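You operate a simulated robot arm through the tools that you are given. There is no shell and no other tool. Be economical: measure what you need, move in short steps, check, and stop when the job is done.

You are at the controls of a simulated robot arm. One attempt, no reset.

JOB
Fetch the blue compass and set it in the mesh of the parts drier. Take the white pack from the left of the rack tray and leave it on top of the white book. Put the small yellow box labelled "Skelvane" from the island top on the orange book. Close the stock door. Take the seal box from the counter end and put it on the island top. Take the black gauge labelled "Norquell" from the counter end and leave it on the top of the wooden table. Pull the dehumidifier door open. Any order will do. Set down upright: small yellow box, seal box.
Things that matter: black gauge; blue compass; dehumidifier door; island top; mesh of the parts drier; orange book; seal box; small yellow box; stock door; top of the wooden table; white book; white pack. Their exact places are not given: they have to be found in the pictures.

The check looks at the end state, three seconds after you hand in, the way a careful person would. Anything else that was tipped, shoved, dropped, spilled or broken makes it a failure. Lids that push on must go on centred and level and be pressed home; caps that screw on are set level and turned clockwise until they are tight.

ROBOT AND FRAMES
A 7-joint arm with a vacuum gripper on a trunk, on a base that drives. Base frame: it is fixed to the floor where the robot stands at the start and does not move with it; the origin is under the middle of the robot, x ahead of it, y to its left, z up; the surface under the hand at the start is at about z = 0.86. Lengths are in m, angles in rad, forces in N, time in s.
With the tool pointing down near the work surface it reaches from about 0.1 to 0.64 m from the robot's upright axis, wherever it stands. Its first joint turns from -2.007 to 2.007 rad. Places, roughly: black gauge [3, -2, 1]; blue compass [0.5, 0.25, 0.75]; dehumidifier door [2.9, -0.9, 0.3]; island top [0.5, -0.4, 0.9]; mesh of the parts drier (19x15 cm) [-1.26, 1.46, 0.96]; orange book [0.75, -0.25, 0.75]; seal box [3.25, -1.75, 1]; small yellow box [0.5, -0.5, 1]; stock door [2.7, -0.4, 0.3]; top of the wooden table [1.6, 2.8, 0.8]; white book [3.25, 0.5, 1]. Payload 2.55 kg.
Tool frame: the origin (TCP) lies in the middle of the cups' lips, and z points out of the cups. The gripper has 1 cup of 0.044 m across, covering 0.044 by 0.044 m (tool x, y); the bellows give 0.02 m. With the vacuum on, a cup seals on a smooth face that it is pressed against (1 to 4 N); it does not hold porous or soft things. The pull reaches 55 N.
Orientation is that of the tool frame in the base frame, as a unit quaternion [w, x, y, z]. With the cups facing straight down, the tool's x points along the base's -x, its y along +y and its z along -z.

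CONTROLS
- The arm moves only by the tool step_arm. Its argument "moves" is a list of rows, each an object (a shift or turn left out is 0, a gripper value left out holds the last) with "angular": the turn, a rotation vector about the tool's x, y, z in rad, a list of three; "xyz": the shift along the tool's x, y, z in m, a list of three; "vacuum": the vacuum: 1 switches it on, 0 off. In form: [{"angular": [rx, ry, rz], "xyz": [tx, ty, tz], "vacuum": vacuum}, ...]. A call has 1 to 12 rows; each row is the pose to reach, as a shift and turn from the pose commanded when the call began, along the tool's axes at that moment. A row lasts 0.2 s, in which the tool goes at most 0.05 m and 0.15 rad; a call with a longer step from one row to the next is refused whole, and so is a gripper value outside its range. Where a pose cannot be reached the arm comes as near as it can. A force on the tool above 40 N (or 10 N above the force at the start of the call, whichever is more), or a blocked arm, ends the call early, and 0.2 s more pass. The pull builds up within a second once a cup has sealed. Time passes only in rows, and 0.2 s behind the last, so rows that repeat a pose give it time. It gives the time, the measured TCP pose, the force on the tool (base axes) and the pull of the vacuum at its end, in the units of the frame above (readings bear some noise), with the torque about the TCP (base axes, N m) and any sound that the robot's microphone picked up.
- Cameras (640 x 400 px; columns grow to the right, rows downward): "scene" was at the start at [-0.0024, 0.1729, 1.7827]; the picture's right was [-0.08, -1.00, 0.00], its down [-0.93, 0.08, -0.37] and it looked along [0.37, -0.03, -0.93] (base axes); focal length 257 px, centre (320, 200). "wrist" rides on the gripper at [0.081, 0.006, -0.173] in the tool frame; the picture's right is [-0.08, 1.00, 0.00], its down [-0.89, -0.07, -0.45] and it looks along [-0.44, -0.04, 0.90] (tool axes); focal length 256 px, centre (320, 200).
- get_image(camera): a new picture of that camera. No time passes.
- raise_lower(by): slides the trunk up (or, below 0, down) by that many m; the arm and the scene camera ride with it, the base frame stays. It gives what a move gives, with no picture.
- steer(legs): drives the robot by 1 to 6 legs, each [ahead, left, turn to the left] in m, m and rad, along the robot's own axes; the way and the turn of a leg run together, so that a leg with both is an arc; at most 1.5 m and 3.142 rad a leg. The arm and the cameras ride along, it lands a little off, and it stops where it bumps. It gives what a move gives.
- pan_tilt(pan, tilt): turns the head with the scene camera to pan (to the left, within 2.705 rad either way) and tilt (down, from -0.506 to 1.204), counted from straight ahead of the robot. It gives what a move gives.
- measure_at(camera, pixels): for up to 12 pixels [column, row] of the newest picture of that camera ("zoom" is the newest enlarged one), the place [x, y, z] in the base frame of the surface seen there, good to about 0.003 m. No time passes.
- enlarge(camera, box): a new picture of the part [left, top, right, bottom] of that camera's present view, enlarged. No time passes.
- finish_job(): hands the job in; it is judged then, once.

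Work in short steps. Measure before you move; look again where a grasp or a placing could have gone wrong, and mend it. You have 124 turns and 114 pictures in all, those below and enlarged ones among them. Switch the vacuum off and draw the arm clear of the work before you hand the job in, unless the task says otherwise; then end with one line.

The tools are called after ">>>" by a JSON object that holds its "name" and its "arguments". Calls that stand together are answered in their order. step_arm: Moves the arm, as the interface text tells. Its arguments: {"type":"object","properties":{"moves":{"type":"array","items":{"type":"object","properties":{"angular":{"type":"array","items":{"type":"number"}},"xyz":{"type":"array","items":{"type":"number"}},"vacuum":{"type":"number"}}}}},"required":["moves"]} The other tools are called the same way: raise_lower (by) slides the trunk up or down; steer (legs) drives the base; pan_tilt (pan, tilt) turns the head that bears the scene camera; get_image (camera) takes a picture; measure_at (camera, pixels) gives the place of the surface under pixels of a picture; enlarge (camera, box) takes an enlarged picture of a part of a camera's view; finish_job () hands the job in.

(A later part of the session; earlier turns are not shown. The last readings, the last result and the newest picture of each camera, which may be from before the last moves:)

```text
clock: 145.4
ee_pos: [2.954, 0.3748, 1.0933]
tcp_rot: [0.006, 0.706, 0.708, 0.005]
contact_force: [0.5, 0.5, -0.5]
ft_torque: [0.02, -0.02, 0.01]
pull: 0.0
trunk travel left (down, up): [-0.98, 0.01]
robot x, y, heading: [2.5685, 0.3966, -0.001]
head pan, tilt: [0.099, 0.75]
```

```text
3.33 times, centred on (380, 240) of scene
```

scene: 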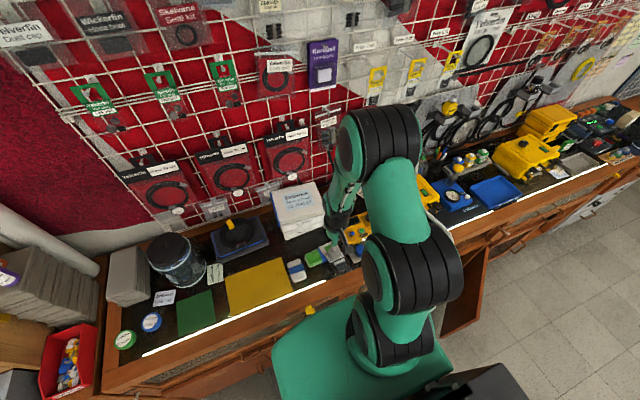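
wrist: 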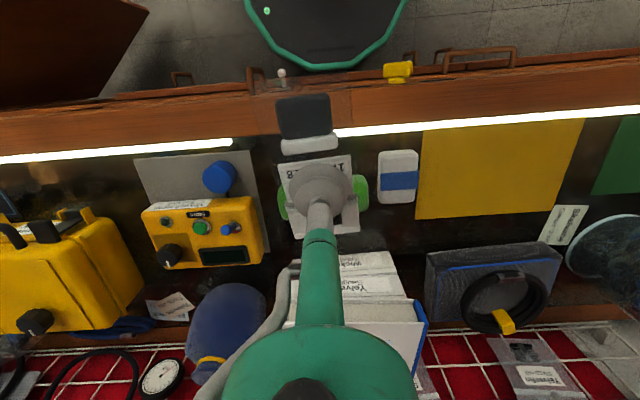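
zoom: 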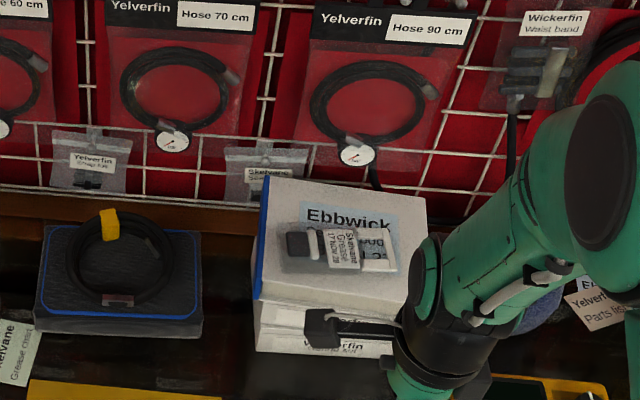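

Pack lies well on the book. Now the stock door: back off, turn the tool back, and look at the door.

>>> {"name": "steer", "arguments": {"legs": [[-0.45, 0, 0]]}}

>>> {"name": "step_arm", "arguments": {"moves": [{"angular": [0, 0, -0.14]}, {"angular": [0, 0, -0.28]}, {"angular": [0, 0, -0.42]}, {"angular": [0, 0, -0.56]}, {"angular": [0, 0, -0.7]}, {"angular": [0, 0, -0.84]}, {"angular": [0, 0, -0.98]}, {"angular": [0, 0, -1.12]}, {"angular": [0, 0, -1.26]}, {"angular": [0, 0, -1.4]}, {"angular": [0, 0, -1.54]}, {"angular": [0, 0, -1.57]}]}}

>>> {"name": "pan_tilt", "arguments": {"pan": -0.9, "tilt": 0.8}}

>>> {"name": "get_image", "arguments": {"camera": "scene"}}

```text
clock: 148.1
ee_pos: [2.508, 0.3734, 1.0917]
tcp_rot: [0.004, 0.707, 0.707, 0.003]
contact_force: [0.0, 0.4, 0.5]
ft_torque: [0.01, -0.03, 0.0]
pull: 0.0
trunk travel left (down, up): [-0.98, 0.01]
robot x, y, heading: [2.1197, 0.3963, 0.001]
head pan, tilt: [0.099, 0.75]
```

```text
clock: 150.7
ee_pos: [2.5082, 0.3749, 1.092]
tcp_rot: [0.007, -0.002, 1.0, 0.0]
contact_force: [-0.4, 0.2, -0.3]
ft_torque: [-0.01, -0.01, 0.0]
pull: 0.0
trunk travel left (down, up): [-0.98, 0.01]
robot x, y, heading: [2.1194, 0.3996, 0.001]
head pan, tilt: [0.099, 0.75]
```

```text
clock: 152.0
ee_pos: [2.5083, 0.3737, 1.0916]
tcp_rot: [0.006, 0.0, 1.0, -0.001]
contact_force: [-0.4, 0.1, 0.3]
ft_torque: [0.01, 0.0, 0.02]
pull: 0.1
trunk travel left (down, up): [-0.98, 0.01]
robot x, y, heading: [2.1195, 0.4034, -0.001]
head pan, tilt: [-0.901, 0.799]
```

```text
42 pictures are left
```

scene: 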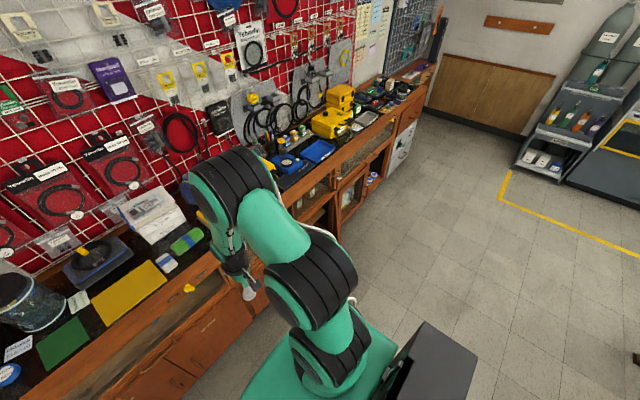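

The arm hides the door. I back off and move right to face it from (1.8, -0.4).

>>> {"name": "steer", "arguments": {"legs": [[-0.25, 0, 0], [0, -0.85, 0]]}}

>>> {"name": "pan_tilt", "arguments": {"pan": 0.1, "tilt": 0.6}}

>>> {"name": "get_image", "arguments": {"camera": "scene"}}

```text
clock: 157.9
ee_pos: [2.2561, -0.4853, 1.0921]
tcp_rot: [0.007, 0.003, 1.0, -0.001]
contact_force: [-0.4, 0.0, -0.3]
ft_torque: [-0.02, 0.0, 0.02]
pull: 0.1
trunk travel left (down, up): [-0.98, 0.01]
robot x, y, heading: [1.8645, -0.4547, -0.005]
head pan, tilt: [-0.901, 0.799]
```

```text
clock: 159.2
ee_pos: [2.2543, -0.4845, 1.0911]
tcp_rot: [0.006, 0.003, 1.0, -0.001]
contact_force: [-0.4, 0.3, 0.0]
ft_torque: [-0.03, 0.02, -0.01]
pull: 0.1
trunk travel left (down, up): [-0.98, 0.01]
robot x, y, heading: [1.8671, -0.4595, -0.007]
head pan, tilt: [0.099, 0.6]
```

```text
41 pictures are left
```

scene: 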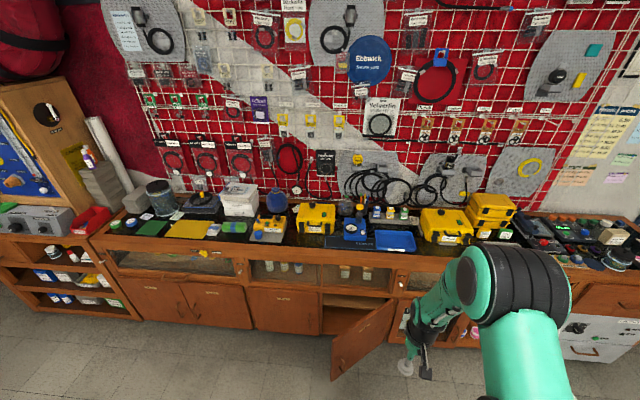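

Measure the door's hinge side, free edge and the opening frame.

>>> {"name": "measure_at", "arguments": {"camera": "scene", "pixels": [[338, 345], [338, 375], [360, 340], [385, 310], [393, 300], [325, 312], [300, 310], [250, 310], [370, 355], [345, 340]]}}

>>> {"name": "enlarge", "arguments": {"camera": "scene", "box": [290, 270, 450, 390]}}

```text
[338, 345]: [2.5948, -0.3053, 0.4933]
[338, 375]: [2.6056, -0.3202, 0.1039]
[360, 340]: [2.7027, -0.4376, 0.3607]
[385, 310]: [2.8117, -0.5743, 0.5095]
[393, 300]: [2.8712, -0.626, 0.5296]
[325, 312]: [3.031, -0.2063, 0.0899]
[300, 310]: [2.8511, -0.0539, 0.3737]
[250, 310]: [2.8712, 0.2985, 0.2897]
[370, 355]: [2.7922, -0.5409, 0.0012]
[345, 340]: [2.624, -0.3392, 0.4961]
```

```text
3.33 times, centred on (370, 330) of scene
```

zoom: 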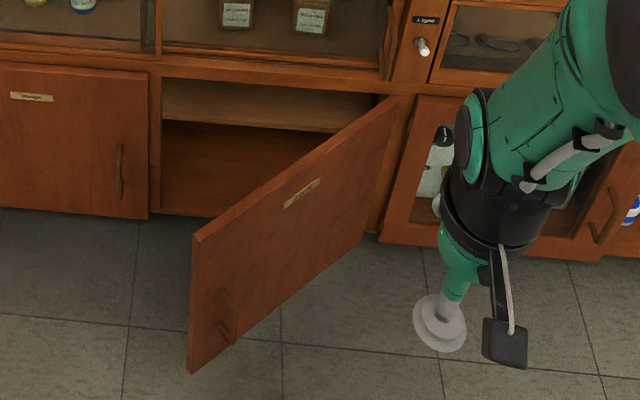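

The door is hinged at (2.865,-0.62), free edge at (2.60,-0.31), ajar ~40°, and must be pushed from its outer face. I turn the tool horizontal (pointing ahead) and extended.

>>> {"name": "step_arm", "arguments": {"moves": [{"xyz": [-0.015, 0, -0.008], "angular": [0, -0.131, 0]}, {"xyz": [-0.03, 0, -0.016], "angular": [0, -0.262, 0]}, {"xyz": [-0.045, 0, -0.025], "angular": [0, -0.393, 0]}, {"xyz": [-0.06, 0, -0.033], "angular": [0, -0.524, 0]}, {"xyz": [-0.075, 0, -0.04], "angular": [0, -0.654, 0]}, {"xyz": [-0.09, 0, -0.05], "angular": [0, -0.785, 0]}, {"xyz": [-0.105, 0, -0.058], "angular": [0, -0.916, 0]}, {"xyz": [-0.12, 0, -0.066], "angular": [0, -1.047, 0]}, {"xyz": [-0.135, 0, -0.075], "angular": [0, -1.178, 0]}, {"xyz": [-0.15, 0, -0.083], "angular": [0, -1.309, 0]}, {"xyz": [-0.165, 0, -0.09], "angular": [0, -1.44, 0]}, {"xyz": [-0.18, 0, -0.1], "angular": [0, -1.56, 0]}]}}

>>> {"name": "raise_lower", "arguments": {"by": -0.74}}

>>> {"name": "steer", "arguments": {"legs": [[0, 0.13, 0]]}}

>>> {"name": "get_image", "arguments": {"camera": "scene"}}

```text
clock: 161.8
ee_pos: [2.4347, -0.4864, 1.1946]
tcp_rot: [0.709, 0.002, 0.705, -0.003]
contact_force: [0.5, 0.5, -0.6]
ft_torque: [0.02, -0.01, 0.01]
pull: 0.0
out of reach, approached as far as the arm can: row 4, 5
trunk travel left (down, up): [-0.98, 0.01]
robot x, y, heading: [1.8661, -0.4585, -0.005]
head pan, tilt: [0.099, 0.6]
```

```text
refused: -0.74 is not a number from -0.4 to 0.4
```

```text
clock: 163.1
ee_pos: [2.434, -0.3606, 1.1951]
tcp_rot: [0.709, 0.002, 0.706, -0.002]
contact_force: [0.0, -0.6, 0.5]
ft_torque: [-0.01, 0.02, -0.03]
pull: 0.1
trunk travel left (down, up): [-0.98, 0.01]
robot x, y, heading: [1.8685, -0.3317, -0.002]
head pan, tilt: [0.099, 0.6]
```

```text
39 pictures are left
```

scene: 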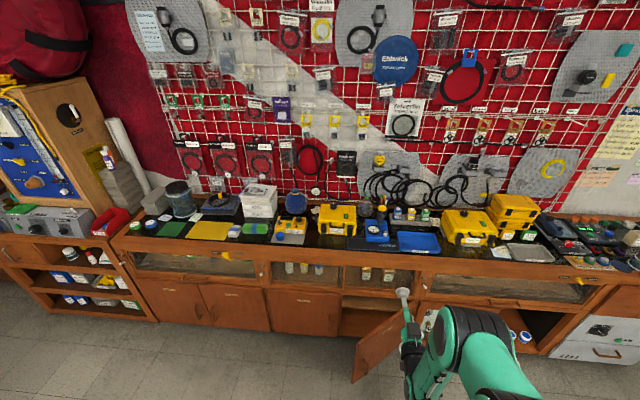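

Tool is horizontal. Lower the trunk to bring the cup to z≈0.43, and approach the door.

>>> {"name": "raise_lower", "arguments": {"by": -0.4}}

>>> {"name": "raise_lower", "arguments": {"by": -0.36}}

>>> {"name": "steer", "arguments": {"legs": [[0.2, 0, 0]]}}

>>> {"name": "steer", "arguments": {"legs": [[0.12, 0, 0]]}}

>>> {"name": "get_image", "arguments": {"camera": "scene"}}

```text
clock: 166.9
ee_pos: [2.435, -0.3597, 0.7949]
tcp_rot: [0.709, 0.002, 0.706, -0.003]
contact_force: [-0.6, -0.3, 0.0]
ft_torque: [-0.02, 0.01, 0.0]
pull: 0.0
trunk travel left (down, up): [-0.58, 0.41]
robot x, y, heading: [1.8654, -0.3304, -0.008]
head pan, tilt: [0.099, 0.6]
```

```text
clock: 170.4
ee_pos: [2.4338, -0.3591, 0.4347]
tcp_rot: [0.709, 0.001, 0.706, -0.002]
contact_force: [-0.8, -0.3, -0.2]
ft_torque: [0.01, -0.01, 0.03]
pull: 0.1
trunk travel left (down, up): [-0.22, 0.77]
robot x, y, heading: [1.867, -0.3303, -0.006]
head pan, tilt: [0.099, 0.6]
```

```text
clock: 172.0
ee_pos: [2.6347, -0.3601, 0.4344]
tcp_rot: [0.708, 0.002, 0.706, -0.003]
contact_force: [0.4, -0.2, 0.3]
ft_torque: [0.0, 0.0, 0.02]
pull: 0.1
trunk travel left (down, up): [-0.22, 0.77]
robot x, y, heading: [2.0683, -0.328, -0.01]
head pan, tilt: [0.099, 0.6]
```

```text
clock: 173.2
ee_pos: [2.7533, -0.3606, 0.4356]
tcp_rot: [0.708, 0.003, 0.706, -0.004]
contact_force: [0.1, 0.3, -0.2]
ft_torque: [0.01, 0.03, 0.0]
pull: 0.0
trunk travel left (down, up): [-0.22, 0.77]
robot x, y, heading: [2.1875, -0.3306, -0.008]
head pan, tilt: [0.099, 0.6]
```

```text
38 pictures are left
```

scene: 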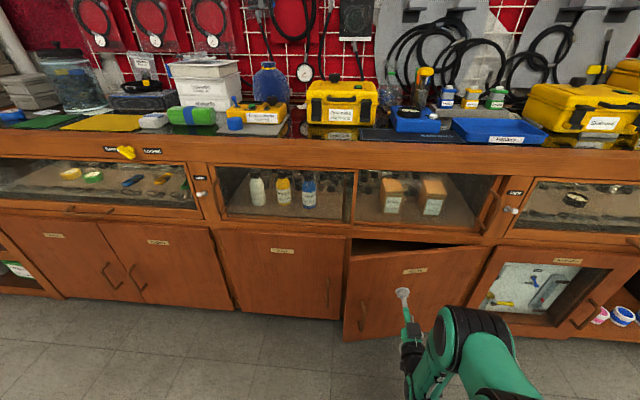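

Door is closing. Push further in small legs.

>>> {"name": "steer", "arguments": {"legs": [[0.07, 0, 0]]}}

>>> {"name": "steer", "arguments": {"legs": [[0.03, 0, 0]]}}

>>> {"name": "steer", "arguments": {"legs": [[0.02, 0, 0]]}}

>>> {"name": "enlarge", "arguments": {"camera": "scene", "box": [300, 200, 640, 390]}}

```text
clock: 174.2
ee_pos: [2.8234, -0.363, 0.4345]
tcp_rot: [0.709, 0.002, 0.706, -0.003]
contact_force: [-0.7, -0.5, -0.6]
ft_torque: [-0.04, 0.0, -0.01]
pull: 0.0
trunk travel left (down, up): [-0.22, 0.77]
robot x, y, heading: [2.2543, -0.3338, -0.004]
head pan, tilt: [0.099, 0.6]
```

```text
clock: 175.1
ee_pos: [2.8533, -0.3631, 0.4349]
tcp_rot: [0.708, 0.002, 0.706, -0.003]
contact_force: [-0.3, 0.2, 0.3]
ft_torque: [-0.02, 0.01, -0.01]
pull: 0.0
trunk travel left (down, up): [-0.22, 0.77]
robot x, y, heading: [2.2856, -0.3303, -0.006]
head pan, tilt: [0.099, 0.6]
```

```text
clock: 175.9
ee_pos: [2.8711, -0.3623, 0.435]
tcp_rot: [0.708, 0.003, 0.706, -0.003]
contact_force: [-21.4, 0.4, 6.3]
ft_torque: [0.05, 0.27, -0.03]
pull: 0.0
trunk travel left (down, up): [-0.22, 0.77]
robot x, y, heading: [2.3037, -0.3291, -0.008]
head pan, tilt: [0.099, 0.6]
```

```text
1.88 times, centred on (470, 295) of scene
```

zoom: 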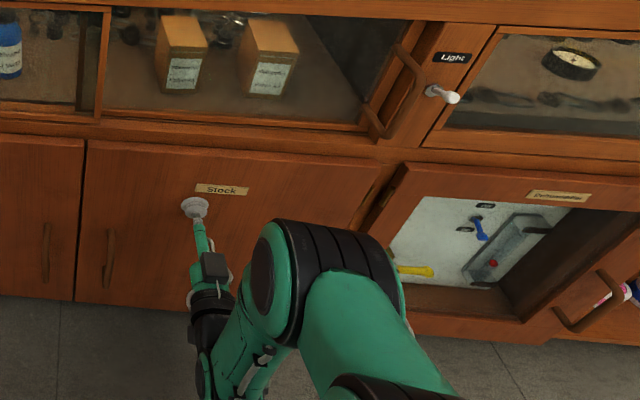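

The Stock door is shut (contact −21 N). Back off and study the dehumidifier door next to it.

>>> {"name": "steer", "arguments": {"legs": [[-0.2, 0, 0], [0, -0.5, 0]]}}

>>> {"name": "pan_tilt", "arguments": {"pan": 0.1, "tilt": 0.7}}

>>> {"name": "get_image", "arguments": {"camera": "scene"}}

>>> {"name": "measure_at", "arguments": {"camera": "scene", "pixels": [[250, 300], [300, 330], [330, 300], [380, 300]]}}

```text
clock: 180.0
ee_pos: [2.6714, -0.8586, 0.435]
tcp_rot: [0.707, 0.002, 0.707, -0.002]
contact_force: [0.7, 0.0, 0.3]
ft_torque: [-0.03, -0.02, -0.02]
pull: 0.2
trunk travel left (down, up): [-0.22, 0.77]
robot x, y, heading: [2.1072, -0.8267, -0.009]
head pan, tilt: [0.099, 0.6]
```

```text
clock: 180.7
ee_pos: [2.6717, -0.8589, 0.4325]
tcp_rot: [0.708, 0.002, 0.706, -0.003]
contact_force: [-0.2, 0.2, 0.3]
ft_torque: [0.01, 0.01, 0.03]
pull: 0.1
trunk travel left (down, up): [-0.22, 0.77]
robot x, y, heading: [2.1071, -0.8262, -0.005]
head pan, tilt: [0.099, 0.7]
```

```text
36 pictures are left
```

scene: 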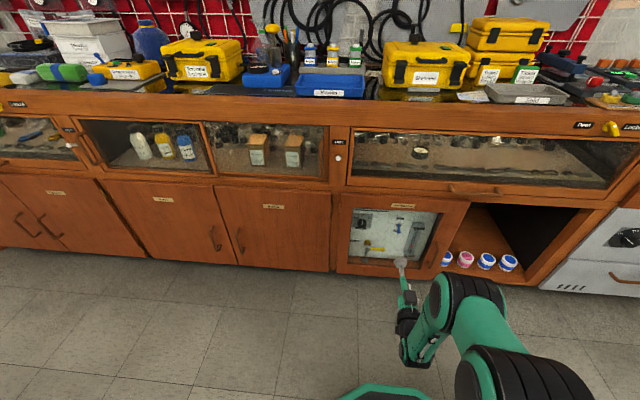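

```text
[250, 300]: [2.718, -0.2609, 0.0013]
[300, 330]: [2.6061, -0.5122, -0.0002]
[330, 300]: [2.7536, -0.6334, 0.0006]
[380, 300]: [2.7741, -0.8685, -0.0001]
```

>>> {"name": "enlarge", "arguments": {"camera": "scene", "box": [325, 180, 485, 290]}}

>>> {"name": "measure_at", "arguments": {"camera": "scene", "pixels": [[343, 200], [464, 206], [450, 225], [434, 262], [440, 240], [345, 262], [375, 200], [430, 205], [345, 230], [400, 250]]}}

```text
3.64 times, centred on (405, 235) of scene
```

zoom: 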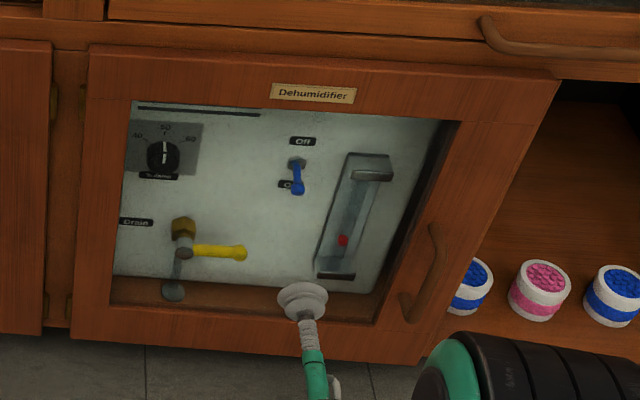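

```text
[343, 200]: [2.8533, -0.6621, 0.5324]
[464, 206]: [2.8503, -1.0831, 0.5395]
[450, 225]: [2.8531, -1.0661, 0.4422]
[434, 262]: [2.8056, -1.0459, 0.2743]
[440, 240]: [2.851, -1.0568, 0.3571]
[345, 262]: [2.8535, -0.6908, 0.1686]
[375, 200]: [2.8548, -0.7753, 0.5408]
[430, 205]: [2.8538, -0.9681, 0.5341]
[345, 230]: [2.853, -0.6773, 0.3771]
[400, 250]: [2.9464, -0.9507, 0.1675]
```

Door face is x=2.853, hinged left (y≈−0.66), and the right stile above the handle (y≈−1.04, z≈0.46) is flat wood. I align the cup with it.

>>> {"name": "raise_lower", "arguments": {"by": 0.035}}

>>> {"name": "steer", "arguments": {"legs": [[0, -0.183, 0.005], [0.15, 0, 0]]}}

>>> {"name": "enlarge", "arguments": {"camera": "scene", "box": [300, 180, 520, 330]}}

```text
clock: 181.4
ee_pos: [2.6709, -0.8584, 0.4687]
tcp_rot: [0.707, 0.002, 0.707, -0.002]
contact_force: [-0.5, -0.2, 0.4]
ft_torque: [-0.01, -0.01, -0.01]
pull: 0.0
trunk travel left (down, up): [-0.255, 0.735]
robot x, y, heading: [2.1047, -0.8265, -0.009]
head pan, tilt: [0.099, 0.7]
```

```text
clock: 183.9
ee_pos: [2.8201, -1.0381, 0.4689]
tcp_rot: [0.708, 0.001, 0.706, -0.002]
contact_force: [0.4, -0.4, 1.1]
ft_torque: [0.01, -0.04, 0.03]
pull: 0.1
trunk travel left (down, up): [-0.255, 0.735]
robot x, y, heading: [2.2551, -1.0094, 0.001]
head pan, tilt: [0.099, 0.7]
```

```text
2.67 times, centred on (410, 255) of scene
```

zoom: 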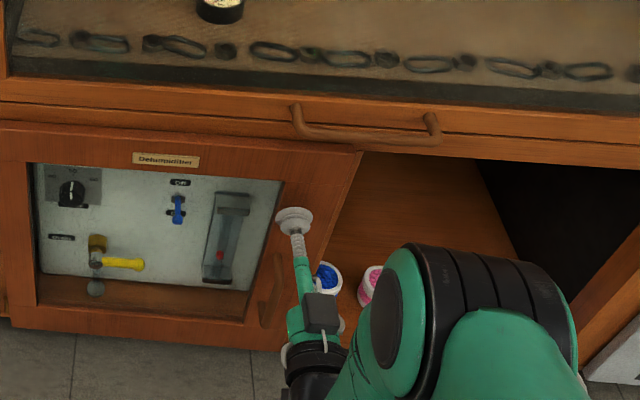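

>>> {"name": "measure_at", "arguments": {"camera": "zoom", "pixels": [[288, 200], [342, 200], [330, 190], [320, 230], [278, 258]]}}

>>> {"name": "step_arm", "arguments": {"moves": [{"xyz": [0, 0, 0.015], "vacuum": 1}, {"xyz": [0, 0, 0.026]}, {"xyz": [0, 0, 0.032]}, {"xyz": [0, 0, 0.036]}, {"xyz": [0, 0, 0.038]}, {"xyz": [0, 0, 0.038]}, {"xyz": [0, 0, 0.038]}, {"xyz": [0, 0, 0.038]}]}}

```text
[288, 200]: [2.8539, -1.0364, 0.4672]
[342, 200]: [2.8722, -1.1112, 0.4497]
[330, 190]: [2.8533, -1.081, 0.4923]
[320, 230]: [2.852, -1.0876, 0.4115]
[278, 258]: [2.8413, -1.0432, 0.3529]
```

```text
clock: 185.8
ee_pos: [2.8606, -1.0377, 0.4692]
tcp_rot: [0.707, 0.001, 0.707, -0.001]
contact_force: [-2.1, -1.2, -3.5]
ft_torque: [0.06, 0.04, -0.08]
pull: 21.7
trunk travel left (down, up): [-0.255, 0.735]
robot x, y, heading: [2.2551, -1.0127, -0.001]
head pan, tilt: [0.099, 0.7]
```

The pull is building (21.7). Hold a moment with slightly more press.

>>> {"name": "step_arm", "arguments": {"moves": [{"xyz": [0, 0, 0.002]}, {"xyz": [0, 0, 0.002]}, {"xyz": [0, 0, 0.002]}, {"xyz": [0, 0, 0.002]}]}}

```text
clock: 186.8
ee_pos: [2.8616, -1.037, 0.468]
tcp_rot: [0.707, 0.001, 0.708, -0.001]
contact_force: [-9.6, -1.6, -1.8]
ft_torque: [0.04, -0.03, -0.38]
pull: 55.0
trunk travel left (down, up): [-0.255, 0.735]
robot x, y, heading: [2.2553, -1.0104, 0.002]
head pan, tilt: [0.099, 0.7]
```

Sealed at 55. Swing the door with arc drives about its hinge: first 0.1 rad, then more.

>>> {"name": "steer", "arguments": {"legs": [[-0.0355, 0.0605, -0.1]]}}

>>> {"name": "steer", "arguments": {"legs": [[-0.071, 0.121, -0.2]]}}

>>> {"name": "enlarge", "arguments": {"camera": "scene", "box": [240, 180, 520, 370]}}

```text
clock: 187.8
ee_pos: [2.8234, -1.0374, 0.4704]
tcp_rot: [0.708, 0.037, 0.704, -0.038]
contact_force: [-0.8, -11.8, 2.2]
ft_torque: [-0.12, -0.02, -0.12]
pull: 54.8
trunk travel left (down, up): [-0.255, 0.735]
robot x, y, heading: [2.2201, -0.9458, -0.104]
head pan, tilt: [0.099, 0.7]
```

```text
clock: 189.1
ee_pos: [2.7491, -1.0241, 0.47]
tcp_rot: [0.7, 0.108, 0.697, -0.109]
contact_force: [-5.2, -15.1, -0.4]
ft_torque: [-0.19, 0.09, 0.06]
pull: 54.5
trunk travel left (down, up): [-0.255, 0.735]
robot x, y, heading: [2.1791, -0.8159, -0.304]
head pan, tilt: [0.099, 0.7]
```

```text
2.11 times, centred on (380, 275) of scene
```

zoom: 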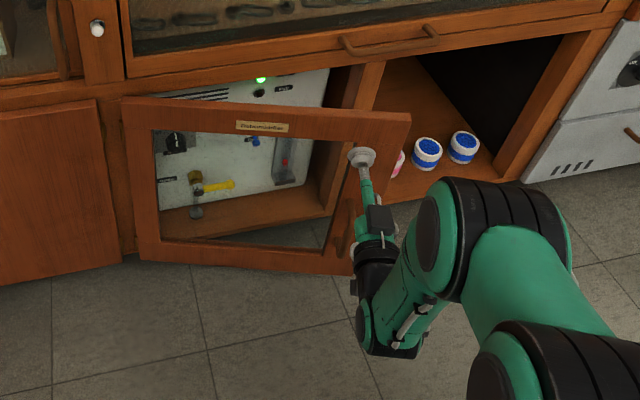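

Working well. Continue opening by another 0.9 rad in steps.

>>> {"name": "steer", "arguments": {"legs": [[-0.107, 0.181, -0.3]]}}

>>> {"name": "steer", "arguments": {"legs": [[-0.107, 0.181, -0.3]]}}

>>> {"name": "steer", "arguments": {"legs": [[-0.107, 0.181, -0.3]]}}

>>> {"name": "enlarge", "arguments": {"camera": "scene", "box": [200, 150, 520, 370]}}

```text
clock: 190.7
ee_pos: [2.6432, -0.9776, 0.4703]
tcp_rot: [0.675, 0.214, 0.672, -0.215]
contact_force: [-13.1, -18.8, -1.4]
ft_torque: [-0.16, 0.06, 0.16]
pull: 54.8
trunk travel left (down, up): [-0.255, 0.735]
robot x, y, heading: [2.1595, -0.6062, -0.6]
head pan, tilt: [0.099, 0.7]
```

```text
clock: 192.4
ee_pos: [2.5551, -0.8989, 0.4701]
tcp_rot: [0.634, 0.317, 0.63, -0.317]
contact_force: [-23.5, -19.2, -1.9]
ft_torque: [-0.14, 0.11, 0.1]
pull: 54.9
trunk travel left (down, up): [-0.255, 0.735]
robot x, y, heading: [2.2063, -0.3987, -0.895]
head pan, tilt: [0.099, 0.7]
```

```text
clock: 194.0
ee_pos: [2.4943, -0.7986, 0.4704]
tcp_rot: [0.578, 0.409, 0.575, -0.411]
contact_force: [-16.2, -6.5, -1.0]
ft_torque: [-0.16, 0.21, 0.11]
pull: 55.1
trunk travel left (down, up): [-0.255, 0.735]
robot x, y, heading: [2.3142, -0.2159, -1.201]
head pan, tilt: [0.099, 0.7]
```

```text
1.82 times, centred on (360, 260) of scene
```

zoom: 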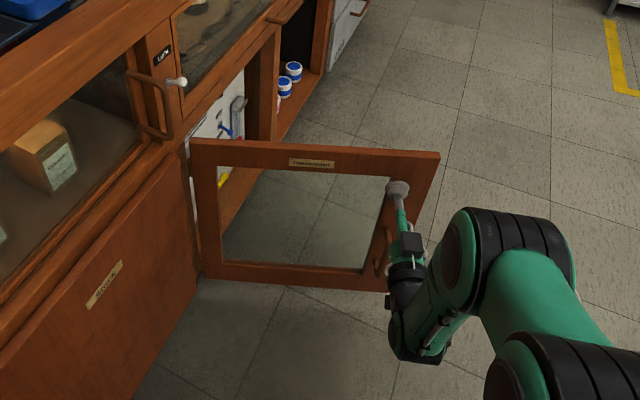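

The door is open about 70°. Release and draw back, then restore the tool pointing down with the trunk up.

>>> {"name": "step_arm", "arguments": {"moves": [{"xyz": [0, 0, 0], "vacuum": 0}, {"xyz": [0, 0, 0]}, {"xyz": [0, 0, 0]}, {"xyz": [0, 0, -0.01]}, {"xyz": [0, 0, -0.04]}]}}

>>> {"name": "steer", "arguments": {"legs": [[-0.3, 0, 0]]}}

>>> {"name": "raise_lower", "arguments": {"by": 0.4}}

>>> {"name": "raise_lower", "arguments": {"by": 0.33}}

>>> {"name": "step_arm", "arguments": {"moves": [{"xyz": [0, 0, -0.015], "angular": [0, 0.13, 0]}, {"xyz": [0.005, 0, -0.03], "angular": [0, 0.26, 0]}, {"xyz": [0.01, 0, -0.045], "angular": [0, 0.39, 0]}, {"xyz": [0.015, 0, -0.06], "angular": [0, 0.52, 0]}, {"xyz": [0.02, 0, -0.075], "angular": [0, 0.65, 0]}, {"xyz": [0.025, 0, -0.09], "angular": [0, 0.78, 0]}, {"xyz": [0.03, 0, -0.105], "angular": [0, 0.91, 0]}, {"xyz": [0.035, 0, -0.12], "angular": [0, 1.04, 0]}, {"xyz": [0.04, 0, -0.135], "angular": [0, 1.17, 0]}, {"xyz": [0.045, 0, -0.145], "angular": [0, 1.3, 0]}, {"xyz": [0.05, 0, -0.155], "angular": [0, 1.43, 0]}, {"xyz": [0.05, 0, -0.16], "angular": [0, 1.567, 0]}]}}

>>> {"name": "steer", "arguments": {"legs": [[0, 0, 1.2]]}}

```text
clock: 195.2
ee_pos: [2.4831, -0.7609, 0.4718]
tcp_rot: [0.578, 0.408, 0.575, -0.41]
contact_force: [0.2, 0.3, -0.5]
ft_torque: [0.02, 0.02, -0.02]
pull: 0.1
trunk travel left (down, up): [-0.255, 0.735]
robot x, y, heading: [2.3103, -0.2149, -1.2]
head pan, tilt: [0.099, 0.7]
```

```text
clock: 197.3
ee_pos: [2.3725, -0.4821, 0.4708]
tcp_rot: [0.577, 0.41, 0.574, -0.412]
contact_force: [-0.9, -0.1, -0.4]
ft_torque: [0.02, -0.01, 0.0]
pull: 0.1
trunk travel left (down, up): [-0.255, 0.735]
robot x, y, heading: [2.2049, 0.065, -1.208]
head pan, tilt: [0.099, 0.7]
```

```text
clock: 201.1
ee_pos: [2.3722, -0.4827, 0.8719]
tcp_rot: [0.577, 0.409, 0.575, -0.411]
contact_force: [0.1, -0.4, -0.4]
ft_torque: [0.0, -0.03, 0.01]
pull: 0.2
trunk travel left (down, up): [-0.655, 0.335]
robot x, y, heading: [2.203, 0.0593, -1.205]
head pan, tilt: [0.099, 0.7]
```

```text
clock: 204.4
ee_pos: [2.3731, -0.4822, 1.2002]
tcp_rot: [0.577, 0.409, 0.575, -0.411]
contact_force: [0.8, 0.2, 0.5]
ft_torque: [0.04, -0.02, 0.0]
pull: 0.1
trunk travel left (down, up): [-0.985, 0.005]
robot x, y, heading: [2.2054, 0.0606, -1.205]
head pan, tilt: [0.099, 0.7]
```

```text
clock: 207.0
ee_pos: [2.3253, -0.3352, 1.1216]
tcp_rot: [0.095, 0.577, 0.808, -0.068]
contact_force: [-0.3, -0.1, 0.2]
ft_torque: [0.01, 0.02, 0.03]
pull: 0.0
out of reach, approached as far as the arm can: row 10, 11, 12
trunk travel left (down, up): [-0.985, 0.005]
robot x, y, heading: [2.2023, 0.0625, -1.205]
head pan, tilt: [0.099, 0.7]
```

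```text
clock: 210.3
ee_pos: [2.6153, 0.0238, 1.1222]
tcp_rot: [0.119, 0.024, 0.993, -0.002]
contact_force: [0.3, -0.1, -0.1]
ft_torque: [0.02, 0.01, -0.02]
pull: 0.1
trunk travel left (down, up): [-0.985, 0.005]
robot x, y, heading: [2.2033, 0.0589, -0.019]
head pan, tilt: [0.099, 0.7]
```

Finish levelling the tool, then drive back and right to face the counter end.

>>> {"name": "step_arm", "arguments": {"moves": [{"xyz": [0, 0, 0.02], "angular": [0, 0.12, 0]}, {"xyz": [0.0, 0, 0.04], "angular": [0, 0.238, 0]}, {"xyz": [0.0, 0, 0.04], "angular": [0, 0.238, 0]}]}}

>>> {"name": "steer", "arguments": {"legs": [[-0.45, 0, 0.02], [0, -1.4, 0], [0, -0.4, 0]]}}

>>> {"name": "pan_tilt", "arguments": {"pan": 0.15, "tilt": 0.6}}

>>> {"name": "get_image", "arguments": {"camera": "scene"}}

```text
clock: 211.1
ee_pos: [2.627, 0.0233, 1.0821]
tcp_rot: [-0.002, 0.023, 1.0, -0.001]
contact_force: [-0.2, 1.2, 0.4]
ft_torque: [-0.08, 0.06, 0.0]
pull: 0.1
out of reach, approached as far as the arm can: row 1, 2
trunk travel left (down, up): [-0.985, 0.005]
robot x, y, heading: [2.2068, 0.0604, -0.017]
head pan, tilt: [0.099, 0.7]
```

```text
clock: 222.5
ee_pos: [2.1768, -1.7691, 1.0834]
tcp_rot: [-0.001, 0.017, 1.0, 0.0]
contact_force: [0.4, 0.7, -0.7]
ft_torque: [-0.01, 0.03, 0.02]
pull: 0.1
trunk travel left (down, up): [-0.985, 0.005]
robot x, y, heading: [1.7556, -1.7397, 0.003]
head pan, tilt: [0.099, 0.7]
```

```text
clock: 223.2
ee_pos: [2.1767, -1.77, 1.0834]
tcp_rot: [0.0, 0.018, 1.0, 0.001]
contact_force: [0.5, -0.1, -0.7]
ft_torque: [-0.01, -0.02, 0.0]
pull: 0.1
trunk travel left (down, up): [-0.985, 0.005]
robot x, y, heading: [1.7568, -1.74, 0.0]
head pan, tilt: [0.15, 0.6]
```

```text
31 pictures are left
```

scene: 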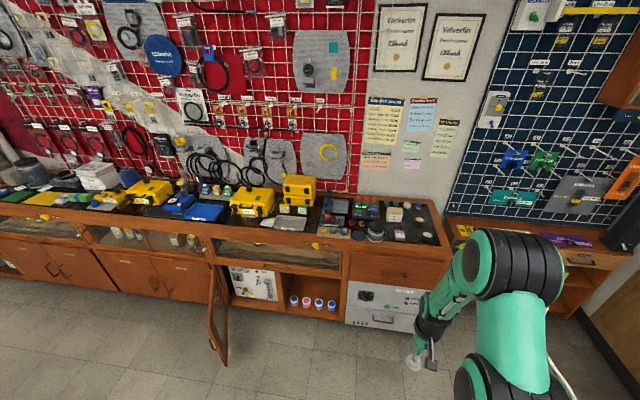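

>>> {"name": "enlarge", "arguments": {"camera": "scene", "box": [300, 185, 450, 265]}}

```text
4.27 times, centred on (375, 225) of scene
```

zoom: 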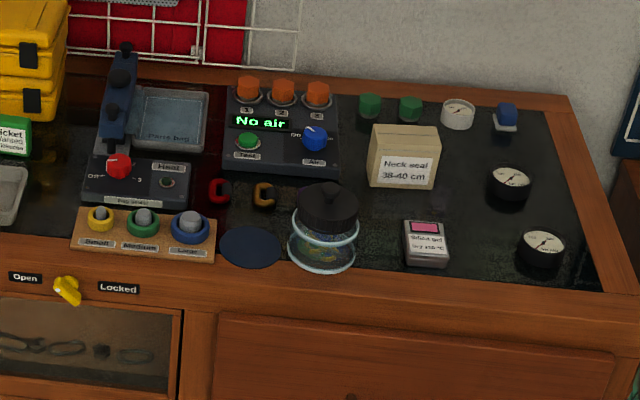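

The "Neck seal" box is at zoom (405,155), and two black gauges are at (510,182) and (542,245). Measure all, then get closer to read labels.

>>> {"name": "measure_at", "arguments": {"camera": "zoom", "pixels": [[405, 132], [374, 130], [436, 128], [400, 175], [511, 178], [542, 243], [425, 235], [325, 200], [560, 215], [600, 300], [600, 340]]}}

>>> {"name": "steer", "arguments": {"legs": [[0.6, 0, 0]]}}

>>> {"name": "get_image", "arguments": {"camera": "wrist"}}

```text
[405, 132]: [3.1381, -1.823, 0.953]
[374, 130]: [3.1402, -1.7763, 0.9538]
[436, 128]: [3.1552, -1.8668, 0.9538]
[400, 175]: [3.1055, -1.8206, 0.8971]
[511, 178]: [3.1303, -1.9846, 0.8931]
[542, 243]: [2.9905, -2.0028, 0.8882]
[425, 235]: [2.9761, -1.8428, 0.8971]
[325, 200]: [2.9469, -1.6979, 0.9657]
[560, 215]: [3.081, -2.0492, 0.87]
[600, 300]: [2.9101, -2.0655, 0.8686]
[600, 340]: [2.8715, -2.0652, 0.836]
```

```text
clock: 226.6
ee_pos: [2.7763, -1.7672, 1.0826]
tcp_rot: [-0.001, 0.016, 1.0, 0.001]
contact_force: [0.6, 0.6, 1.4]
ft_torque: [-0.01, 0.01, 0.0]
pull: 0.0
trunk travel left (down, up): [-0.985, 0.005]
robot x, y, heading: [2.3508, -1.7412, 0.0]
head pan, tilt: [0.15, 0.6]
```

```text
29 pictures are left
```

wrist: 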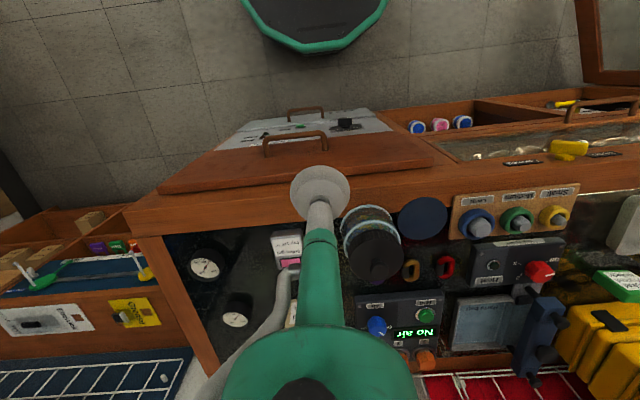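

>>> {"name": "enlarge", "arguments": {"camera": "wrist", "box": [170, 235, 290, 335]}}

>>> {"name": "measure_at", "arguments": {"camera": "wrist", "pixels": [[206, 267], [236, 318]]}}

```text
4.00 times, centred on (230, 285) of wrist
```

zoom: 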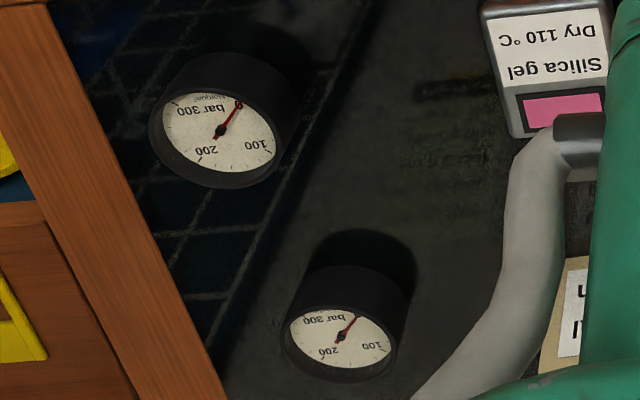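

```text
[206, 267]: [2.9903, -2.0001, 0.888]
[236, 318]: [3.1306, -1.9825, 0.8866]
```

>>> {"name": "enlarge", "arguments": {"camera": "wrist", "box": [194, 245, 226, 269]}}

>>> {"name": "enlarge", "arguments": {"camera": "wrist", "box": [222, 302, 254, 326]}}

```text
16.00 times, centred on (210, 257) of wrist
```

zoom: 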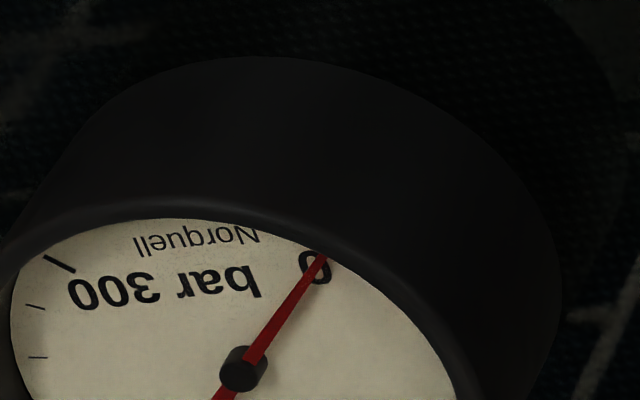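

```text
16.00 times, centred on (238, 314) of wrist
```

zoom: 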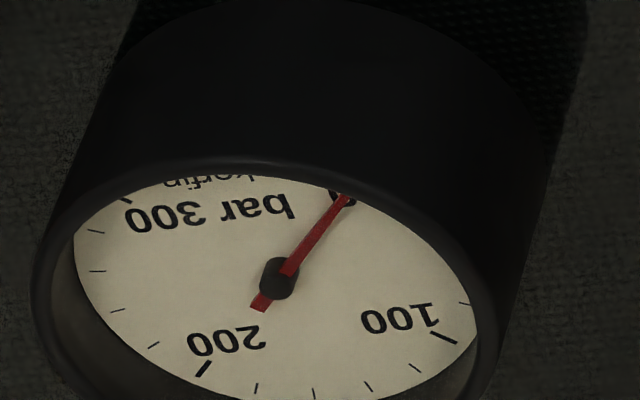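

The front gauge (2.990, −2.000) is "Norquell". Drive so that it is well within reach and look from above.

>>> {"name": "steer", "arguments": {"legs": [[0, -0.22, 0], [0.1, 0, 0]]}}

>>> {"name": "step_arm", "arguments": {"moves": [{"xyz": [-0.04, 0, 0]}, {"xyz": [-0.08, 0, 0]}]}}

>>> {"name": "get_image", "arguments": {"camera": "wrist"}}

```text
clock: 229.0
ee_pos: [2.8751, -1.9865, 1.0838]
tcp_rot: [-0.001, 0.015, 1.0, 0.001]
contact_force: [-0.3, 1.1, 0.2]
ft_torque: [0.02, 0.01, 0.02]
pull: 0.1
trunk travel left (down, up): [-0.985, 0.005]
robot x, y, heading: [2.4535, -1.9558, 0.005]
head pan, tilt: [0.15, 0.6]
```

```text
clock: 229.6
ee_pos: [2.9557, -1.9887, 1.0816]
tcp_rot: [-0.001, 0.016, 1.0, 0.001]
contact_force: [0.7, 0.3, -1.0]
ft_torque: [-0.02, 0.04, 0.03]
pull: 0.0
trunk travel left (down, up): [-0.985, 0.005]
robot x, y, heading: [2.4536, -1.9565, 0.002]
head pan, tilt: [0.15, 0.6]
```

```text
25 pictures are left
```

wrist: 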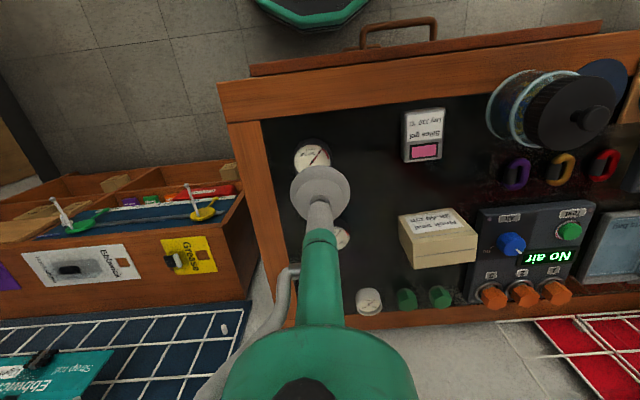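

>>> {"name": "step_arm", "arguments": {"moves": [{"xyz": [-0.03, 0.0, 0]}, {"xyz": [-0.06, 0.0, 0]}]}}

>>> {"name": "enlarge", "arguments": {"camera": "wrist", "box": [280, 85, 360, 165]}}

```text
clock: 230.2
ee_pos: [3.0161, -1.9908, 1.0833]
tcp_rot: [-0.002, 0.016, 1.0, 0.001]
contact_force: [-1.0, -0.9, -0.6]
ft_torque: [-0.03, 0.02, 0.01]
pull: 0.1
trunk travel left (down, up): [-0.985, 0.005]
robot x, y, heading: [2.4554, -1.9556, 0.005]
head pan, tilt: [0.15, 0.6]
```

```text
5.00 times, centred on (320, 125) of wrist
```

zoom: 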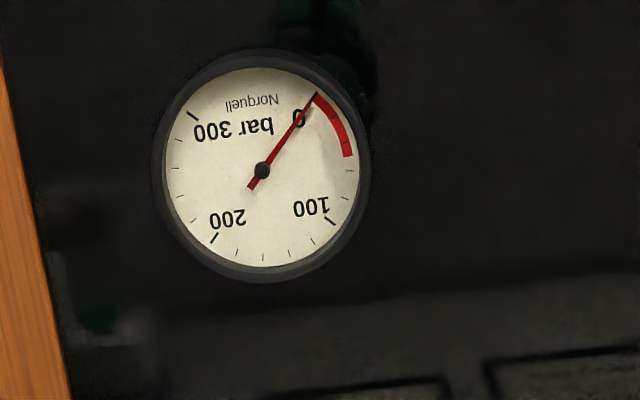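

>>> {"name": "measure_at", "arguments": {"camera": "zoom", "pixels": [[180, 167], [344, 167], [262, 85], [262, 249], [204, 109], [320, 225], [204, 225], [320, 109], [240, 200], [284, 200], [162, 167], [362, 167]]}}

```text
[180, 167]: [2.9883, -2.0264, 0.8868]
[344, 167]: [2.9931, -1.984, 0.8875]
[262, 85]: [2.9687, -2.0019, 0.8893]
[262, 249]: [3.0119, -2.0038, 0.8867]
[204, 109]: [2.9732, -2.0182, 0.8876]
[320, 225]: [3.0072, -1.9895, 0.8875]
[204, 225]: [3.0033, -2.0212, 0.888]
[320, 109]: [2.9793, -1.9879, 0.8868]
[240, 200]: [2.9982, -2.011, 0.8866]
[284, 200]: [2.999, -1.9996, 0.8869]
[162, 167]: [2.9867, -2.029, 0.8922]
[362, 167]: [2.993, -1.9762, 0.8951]
```

Face centre (2.9906, −2.0041, 0.887), about 5 cm wide. Descend on it.

>>> {"name": "step_arm", "arguments": {"moves": [{"xyz": [0.0251, -0.0141, 0.04]}, {"xyz": [0.0251, -0.0141, 0.08]}, {"xyz": [0.0251, -0.0141, 0.12]}, {"xyz": [0.0251, -0.0141, 0.15]}, {"xyz": [0.0251, -0.0141, 0.165]}, {"xyz": [0.0251, -0.0141, 0.165]}]}}

```text
clock: 231.6
ee_pos: [2.9901, -2.0039, 0.9161]
tcp_rot: [-0.001, 0.016, 1.0, 0.0]
contact_force: [0.2, -0.2, 0.4]
ft_torque: [0.01, -0.03, 0.01]
pull: 0.1
trunk travel left (down, up): [-0.985, 0.005]
robot x, y, heading: [2.4572, -1.9589, 0.002]
head pan, tilt: [0.15, 0.6]
```

On target. Press on with vacuum.

>>> {"name": "step_arm", "arguments": {"moves": [{"xyz": [0, 0, 0.02], "vacuum": 1}, {"xyz": [0, 0, 0.027]}, {"xyz": [0, 0, 0.03]}, {"xyz": [0, 0, 0.031]}, {"xyz": [0, 0, 0.031]}, {"xyz": [0, 0, 0.031]}, {"xyz": [0, 0, 0.031]}, {"xyz": [0, 0, 0.031]}]}}

```text
clock: 233.4
ee_pos: [2.9913, -2.0051, 0.8884]
tcp_rot: [0.003, 0.015, 1.0, 0.001]
contact_force: [5.7, -2.3, 21.7]
ft_torque: [-0.04, 0.08, -0.01]
pull: 54.8
trunk travel left (down, up): [-0.985, 0.005]
robot x, y, heading: [2.4526, -1.9549, 0.001]
head pan, tilt: [0.15, 0.6]
```

Sealed. Lift, retract, and drive toward the wooden table.

>>> {"name": "step_arm", "arguments": {"moves": [{"xyz": [0, 0, -0.03]}, {"xyz": [0, 0, -0.07]}, {"xyz": [0, 0, -0.11]}, {"xyz": [0, 0, -0.15]}, {"xyz": [0, 0, -0.19]}, {"xyz": [0.05, 0, -0.19]}, {"xyz": [0.1, 0, -0.19]}, {"xyz": [0.13, 0, -0.19]}]}}

>>> {"name": "steer", "arguments": {"legs": [[-0.85, 0, 0], [0, 1.5, 0], [0, 1.5, 0], [0, 0.55, 0], [0, 0, 1.571]]}}

>>> {"name": "pan_tilt", "arguments": {"pan": 0.0, "tilt": 0.65}}

>>> {"name": "get_image", "arguments": {"camera": "scene"}}

```text
clock: 235.2
ee_pos: [2.8598, -2.0007, 1.0761]
tcp_rot: [0.001, 0.016, 1.0, 0.001]
contact_force: [0.7, 0.0, -0.4]
ft_torque: [0.0, 0.0, 0.02]
pull: 54.4
trunk travel left (down, up): [-0.985, 0.005]
robot x, y, heading: [2.4518, -1.9576, 0.001]
head pan, tilt: [0.15, 0.6]
```

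```text
clock: 260.3
ee_pos: [1.6713, 1.9954, 1.0763]
tcp_rot: [-0.002, -0.691, 0.722, 0.0]
contact_force: [0.6, 0.1, -1.8]
ft_torque: [-0.01, 0.01, -0.04]
pull: 55.1
trunk travel left (down, up): [-0.985, 0.005]
robot x, y, heading: [1.6204, 1.5901, 1.566]
head pan, tilt: [0.15, 0.6]
```

```text
clock: 261.0
ee_pos: [1.6709, 1.9965, 1.0758]
tcp_rot: [-0.002, -0.691, 0.723, 0.0]
contact_force: [0.4, 0.3, -0.1]
ft_torque: [-0.03, 0.0, 0.01]
pull: 55.1
trunk travel left (down, up): [-0.985, 0.005]
robot x, y, heading: [1.6229, 1.5894, 1.56]
head pan, tilt: [0.0, 0.649]
```

```text
23 pictures are left
```

scene: 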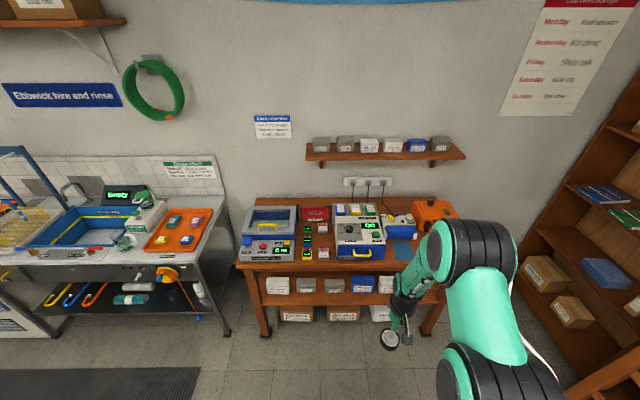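

>>> {"name": "enlarge", "arguments": {"camera": "scene", "box": [230, 185, 480, 300]}}

>>> {"name": "measure_at", "arguments": {"camera": "scene", "pixels": [[320, 265], [385, 265], [388, 215], [345, 205], [403, 250], [390, 262], [300, 262], [240, 262], [460, 255]]}}

```text
2.56 times, centred on (355, 242) of scene
```

zoom: 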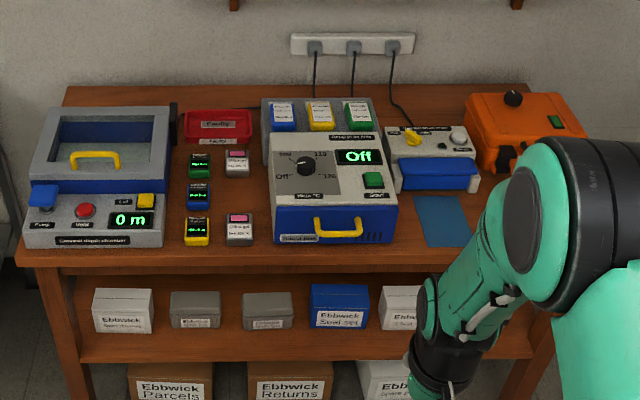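

```text
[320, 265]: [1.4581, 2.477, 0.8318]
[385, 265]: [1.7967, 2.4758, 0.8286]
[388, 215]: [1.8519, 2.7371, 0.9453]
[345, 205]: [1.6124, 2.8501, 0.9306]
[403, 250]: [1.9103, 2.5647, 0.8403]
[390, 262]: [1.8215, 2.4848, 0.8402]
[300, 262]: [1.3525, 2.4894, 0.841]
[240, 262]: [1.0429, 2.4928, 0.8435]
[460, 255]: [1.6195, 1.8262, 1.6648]
```

Table top z=0.84. The area right of the blue pad may be free but the arm hides it, so I drive right and look with the wrist camera.

>>> {"name": "steer", "arguments": {"legs": [[0.15, -0.3, 0]]}}

>>> {"name": "get_image", "arguments": {"camera": "wrist"}}

```text
clock: 263.2
ee_pos: [1.9695, 2.1413, 1.0776]
tcp_rot: [-0.001, -0.691, 0.723, 0.0]
contact_force: [1.0, -0.2, -1.0]
ft_torque: [-0.03, 0.0, 0.0]
pull: 55.0
trunk travel left (down, up): [-0.985, 0.005]
robot x, y, heading: [1.9209, 1.7419, 1.561]
head pan, tilt: [0.0, 0.649]
```

```text
21 pictures are left
```

wrist: 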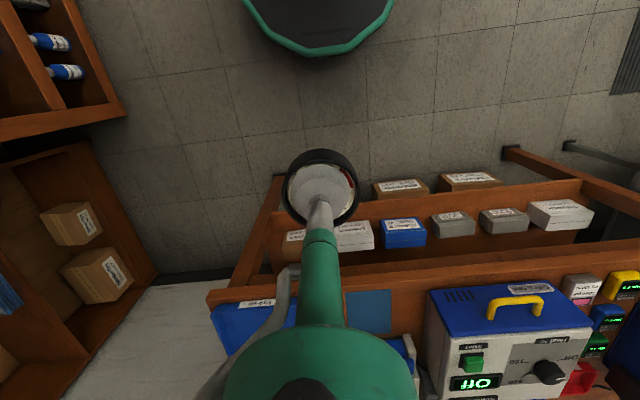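

>>> {"name": "measure_at", "arguments": {"camera": "wrist", "pixels": [[347, 292], [391, 292], [391, 330], [425, 300], [405, 310], [405, 340], [285, 300], [265, 303], [250, 320], [215, 305], [345, 275], [260, 292]]}}

>>> {"name": "pan_tilt", "arguments": {"pan": -0.1, "tilt": 0.85}}

>>> {"name": "get_image", "arguments": {"camera": "scene"}}

```text
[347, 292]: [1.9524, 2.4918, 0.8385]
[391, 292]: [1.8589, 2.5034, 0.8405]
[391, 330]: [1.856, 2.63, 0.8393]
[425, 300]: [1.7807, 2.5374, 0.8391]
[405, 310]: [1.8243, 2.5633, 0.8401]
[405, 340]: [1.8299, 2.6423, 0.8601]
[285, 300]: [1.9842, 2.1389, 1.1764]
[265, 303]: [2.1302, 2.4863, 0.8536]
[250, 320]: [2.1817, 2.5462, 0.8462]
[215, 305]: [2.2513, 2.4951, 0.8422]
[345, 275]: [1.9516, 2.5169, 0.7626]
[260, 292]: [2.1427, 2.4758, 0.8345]
```

```text
clock: 263.9
ee_pos: [1.9688, 2.1416, 1.076]
tcp_rot: [-0.001, -0.691, 0.723, 0.0]
contact_force: [0.0, -0.3, -0.8]
ft_torque: [0.03, 0.0, 0.01]
pull: 55.0
trunk travel left (down, up): [-0.985, 0.005]
robot x, y, heading: [1.9243, 1.7389, 1.559]
head pan, tilt: [-0.099, 0.85]
```

```text
20 pictures are left
```

scene: 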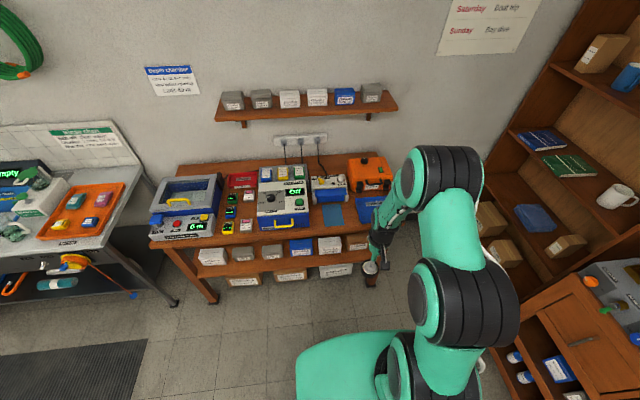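

>>> {"name": "enlarge", "arguments": {"camera": "scene", "box": [290, 150, 410, 245]}}

```text
4.21 times, centred on (350, 198) of scene
```

zoom: 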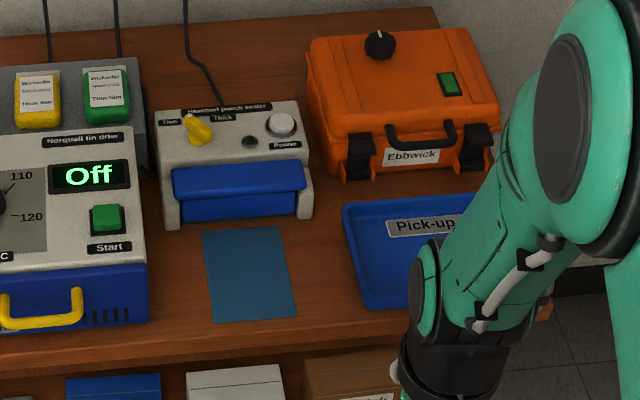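

>>> {"name": "measure_at", "arguments": {"camera": "zoom", "pixels": [[155, 265], [165, 240], [165, 300], [203, 265], [207, 300], [293, 265], [346, 265], [350, 300], [320, 240], [320, 290], [190, 335], [270, 60]]}}

```text
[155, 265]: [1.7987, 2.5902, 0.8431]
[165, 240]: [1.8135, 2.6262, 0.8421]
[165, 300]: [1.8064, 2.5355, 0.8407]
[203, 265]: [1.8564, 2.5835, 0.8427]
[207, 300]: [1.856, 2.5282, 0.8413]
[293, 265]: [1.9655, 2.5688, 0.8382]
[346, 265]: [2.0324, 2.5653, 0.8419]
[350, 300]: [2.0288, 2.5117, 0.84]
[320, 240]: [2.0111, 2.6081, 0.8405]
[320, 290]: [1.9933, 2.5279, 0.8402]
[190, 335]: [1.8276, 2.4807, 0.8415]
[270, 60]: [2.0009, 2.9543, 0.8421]
```

The gap between drier (x≈1.78) and pad (x≈1.857) is about 7.5 cm. I drive up to place the gauge at (1.819, 2.537).

>>> {"name": "steer", "arguments": {"legs": [[0.25, 0.1, 0]]}}

>>> {"name": "get_image", "arguments": {"camera": "wrist"}}

```text
clock: 265.8
ee_pos: [1.871, 2.3901, 1.0768]
tcp_rot: [-0.001, -0.692, 0.722, 0.0]
contact_force: [0.2, 0.5, -1.4]
ft_torque: [-0.03, -0.02, -0.01]
pull: 54.6
trunk travel left (down, up): [-0.985, 0.005]
robot x, y, heading: [1.8229, 1.9828, 1.562]
head pan, tilt: [-0.099, 0.85]
```

```text
18 pictures are left
```

wrist: 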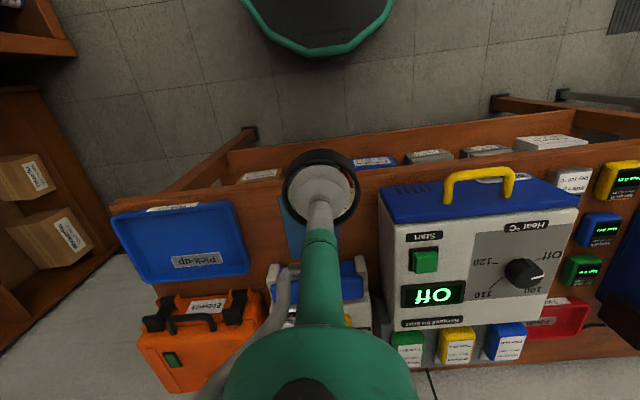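

>>> {"name": "measure_at", "arguments": {"camera": "wrist", "pixels": [[376, 215], [370, 235], [376, 260], [384, 200], [386, 230], [284, 225], [262, 225], [246, 225], [250, 260], [365, 250]]}}

```text
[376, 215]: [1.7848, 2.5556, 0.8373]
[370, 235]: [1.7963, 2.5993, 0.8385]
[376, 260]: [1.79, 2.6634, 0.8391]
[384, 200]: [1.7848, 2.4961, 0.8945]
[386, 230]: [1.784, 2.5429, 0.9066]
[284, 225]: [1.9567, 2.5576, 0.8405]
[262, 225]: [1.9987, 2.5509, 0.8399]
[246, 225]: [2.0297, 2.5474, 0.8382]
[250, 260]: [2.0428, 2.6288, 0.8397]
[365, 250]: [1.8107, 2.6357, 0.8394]
```

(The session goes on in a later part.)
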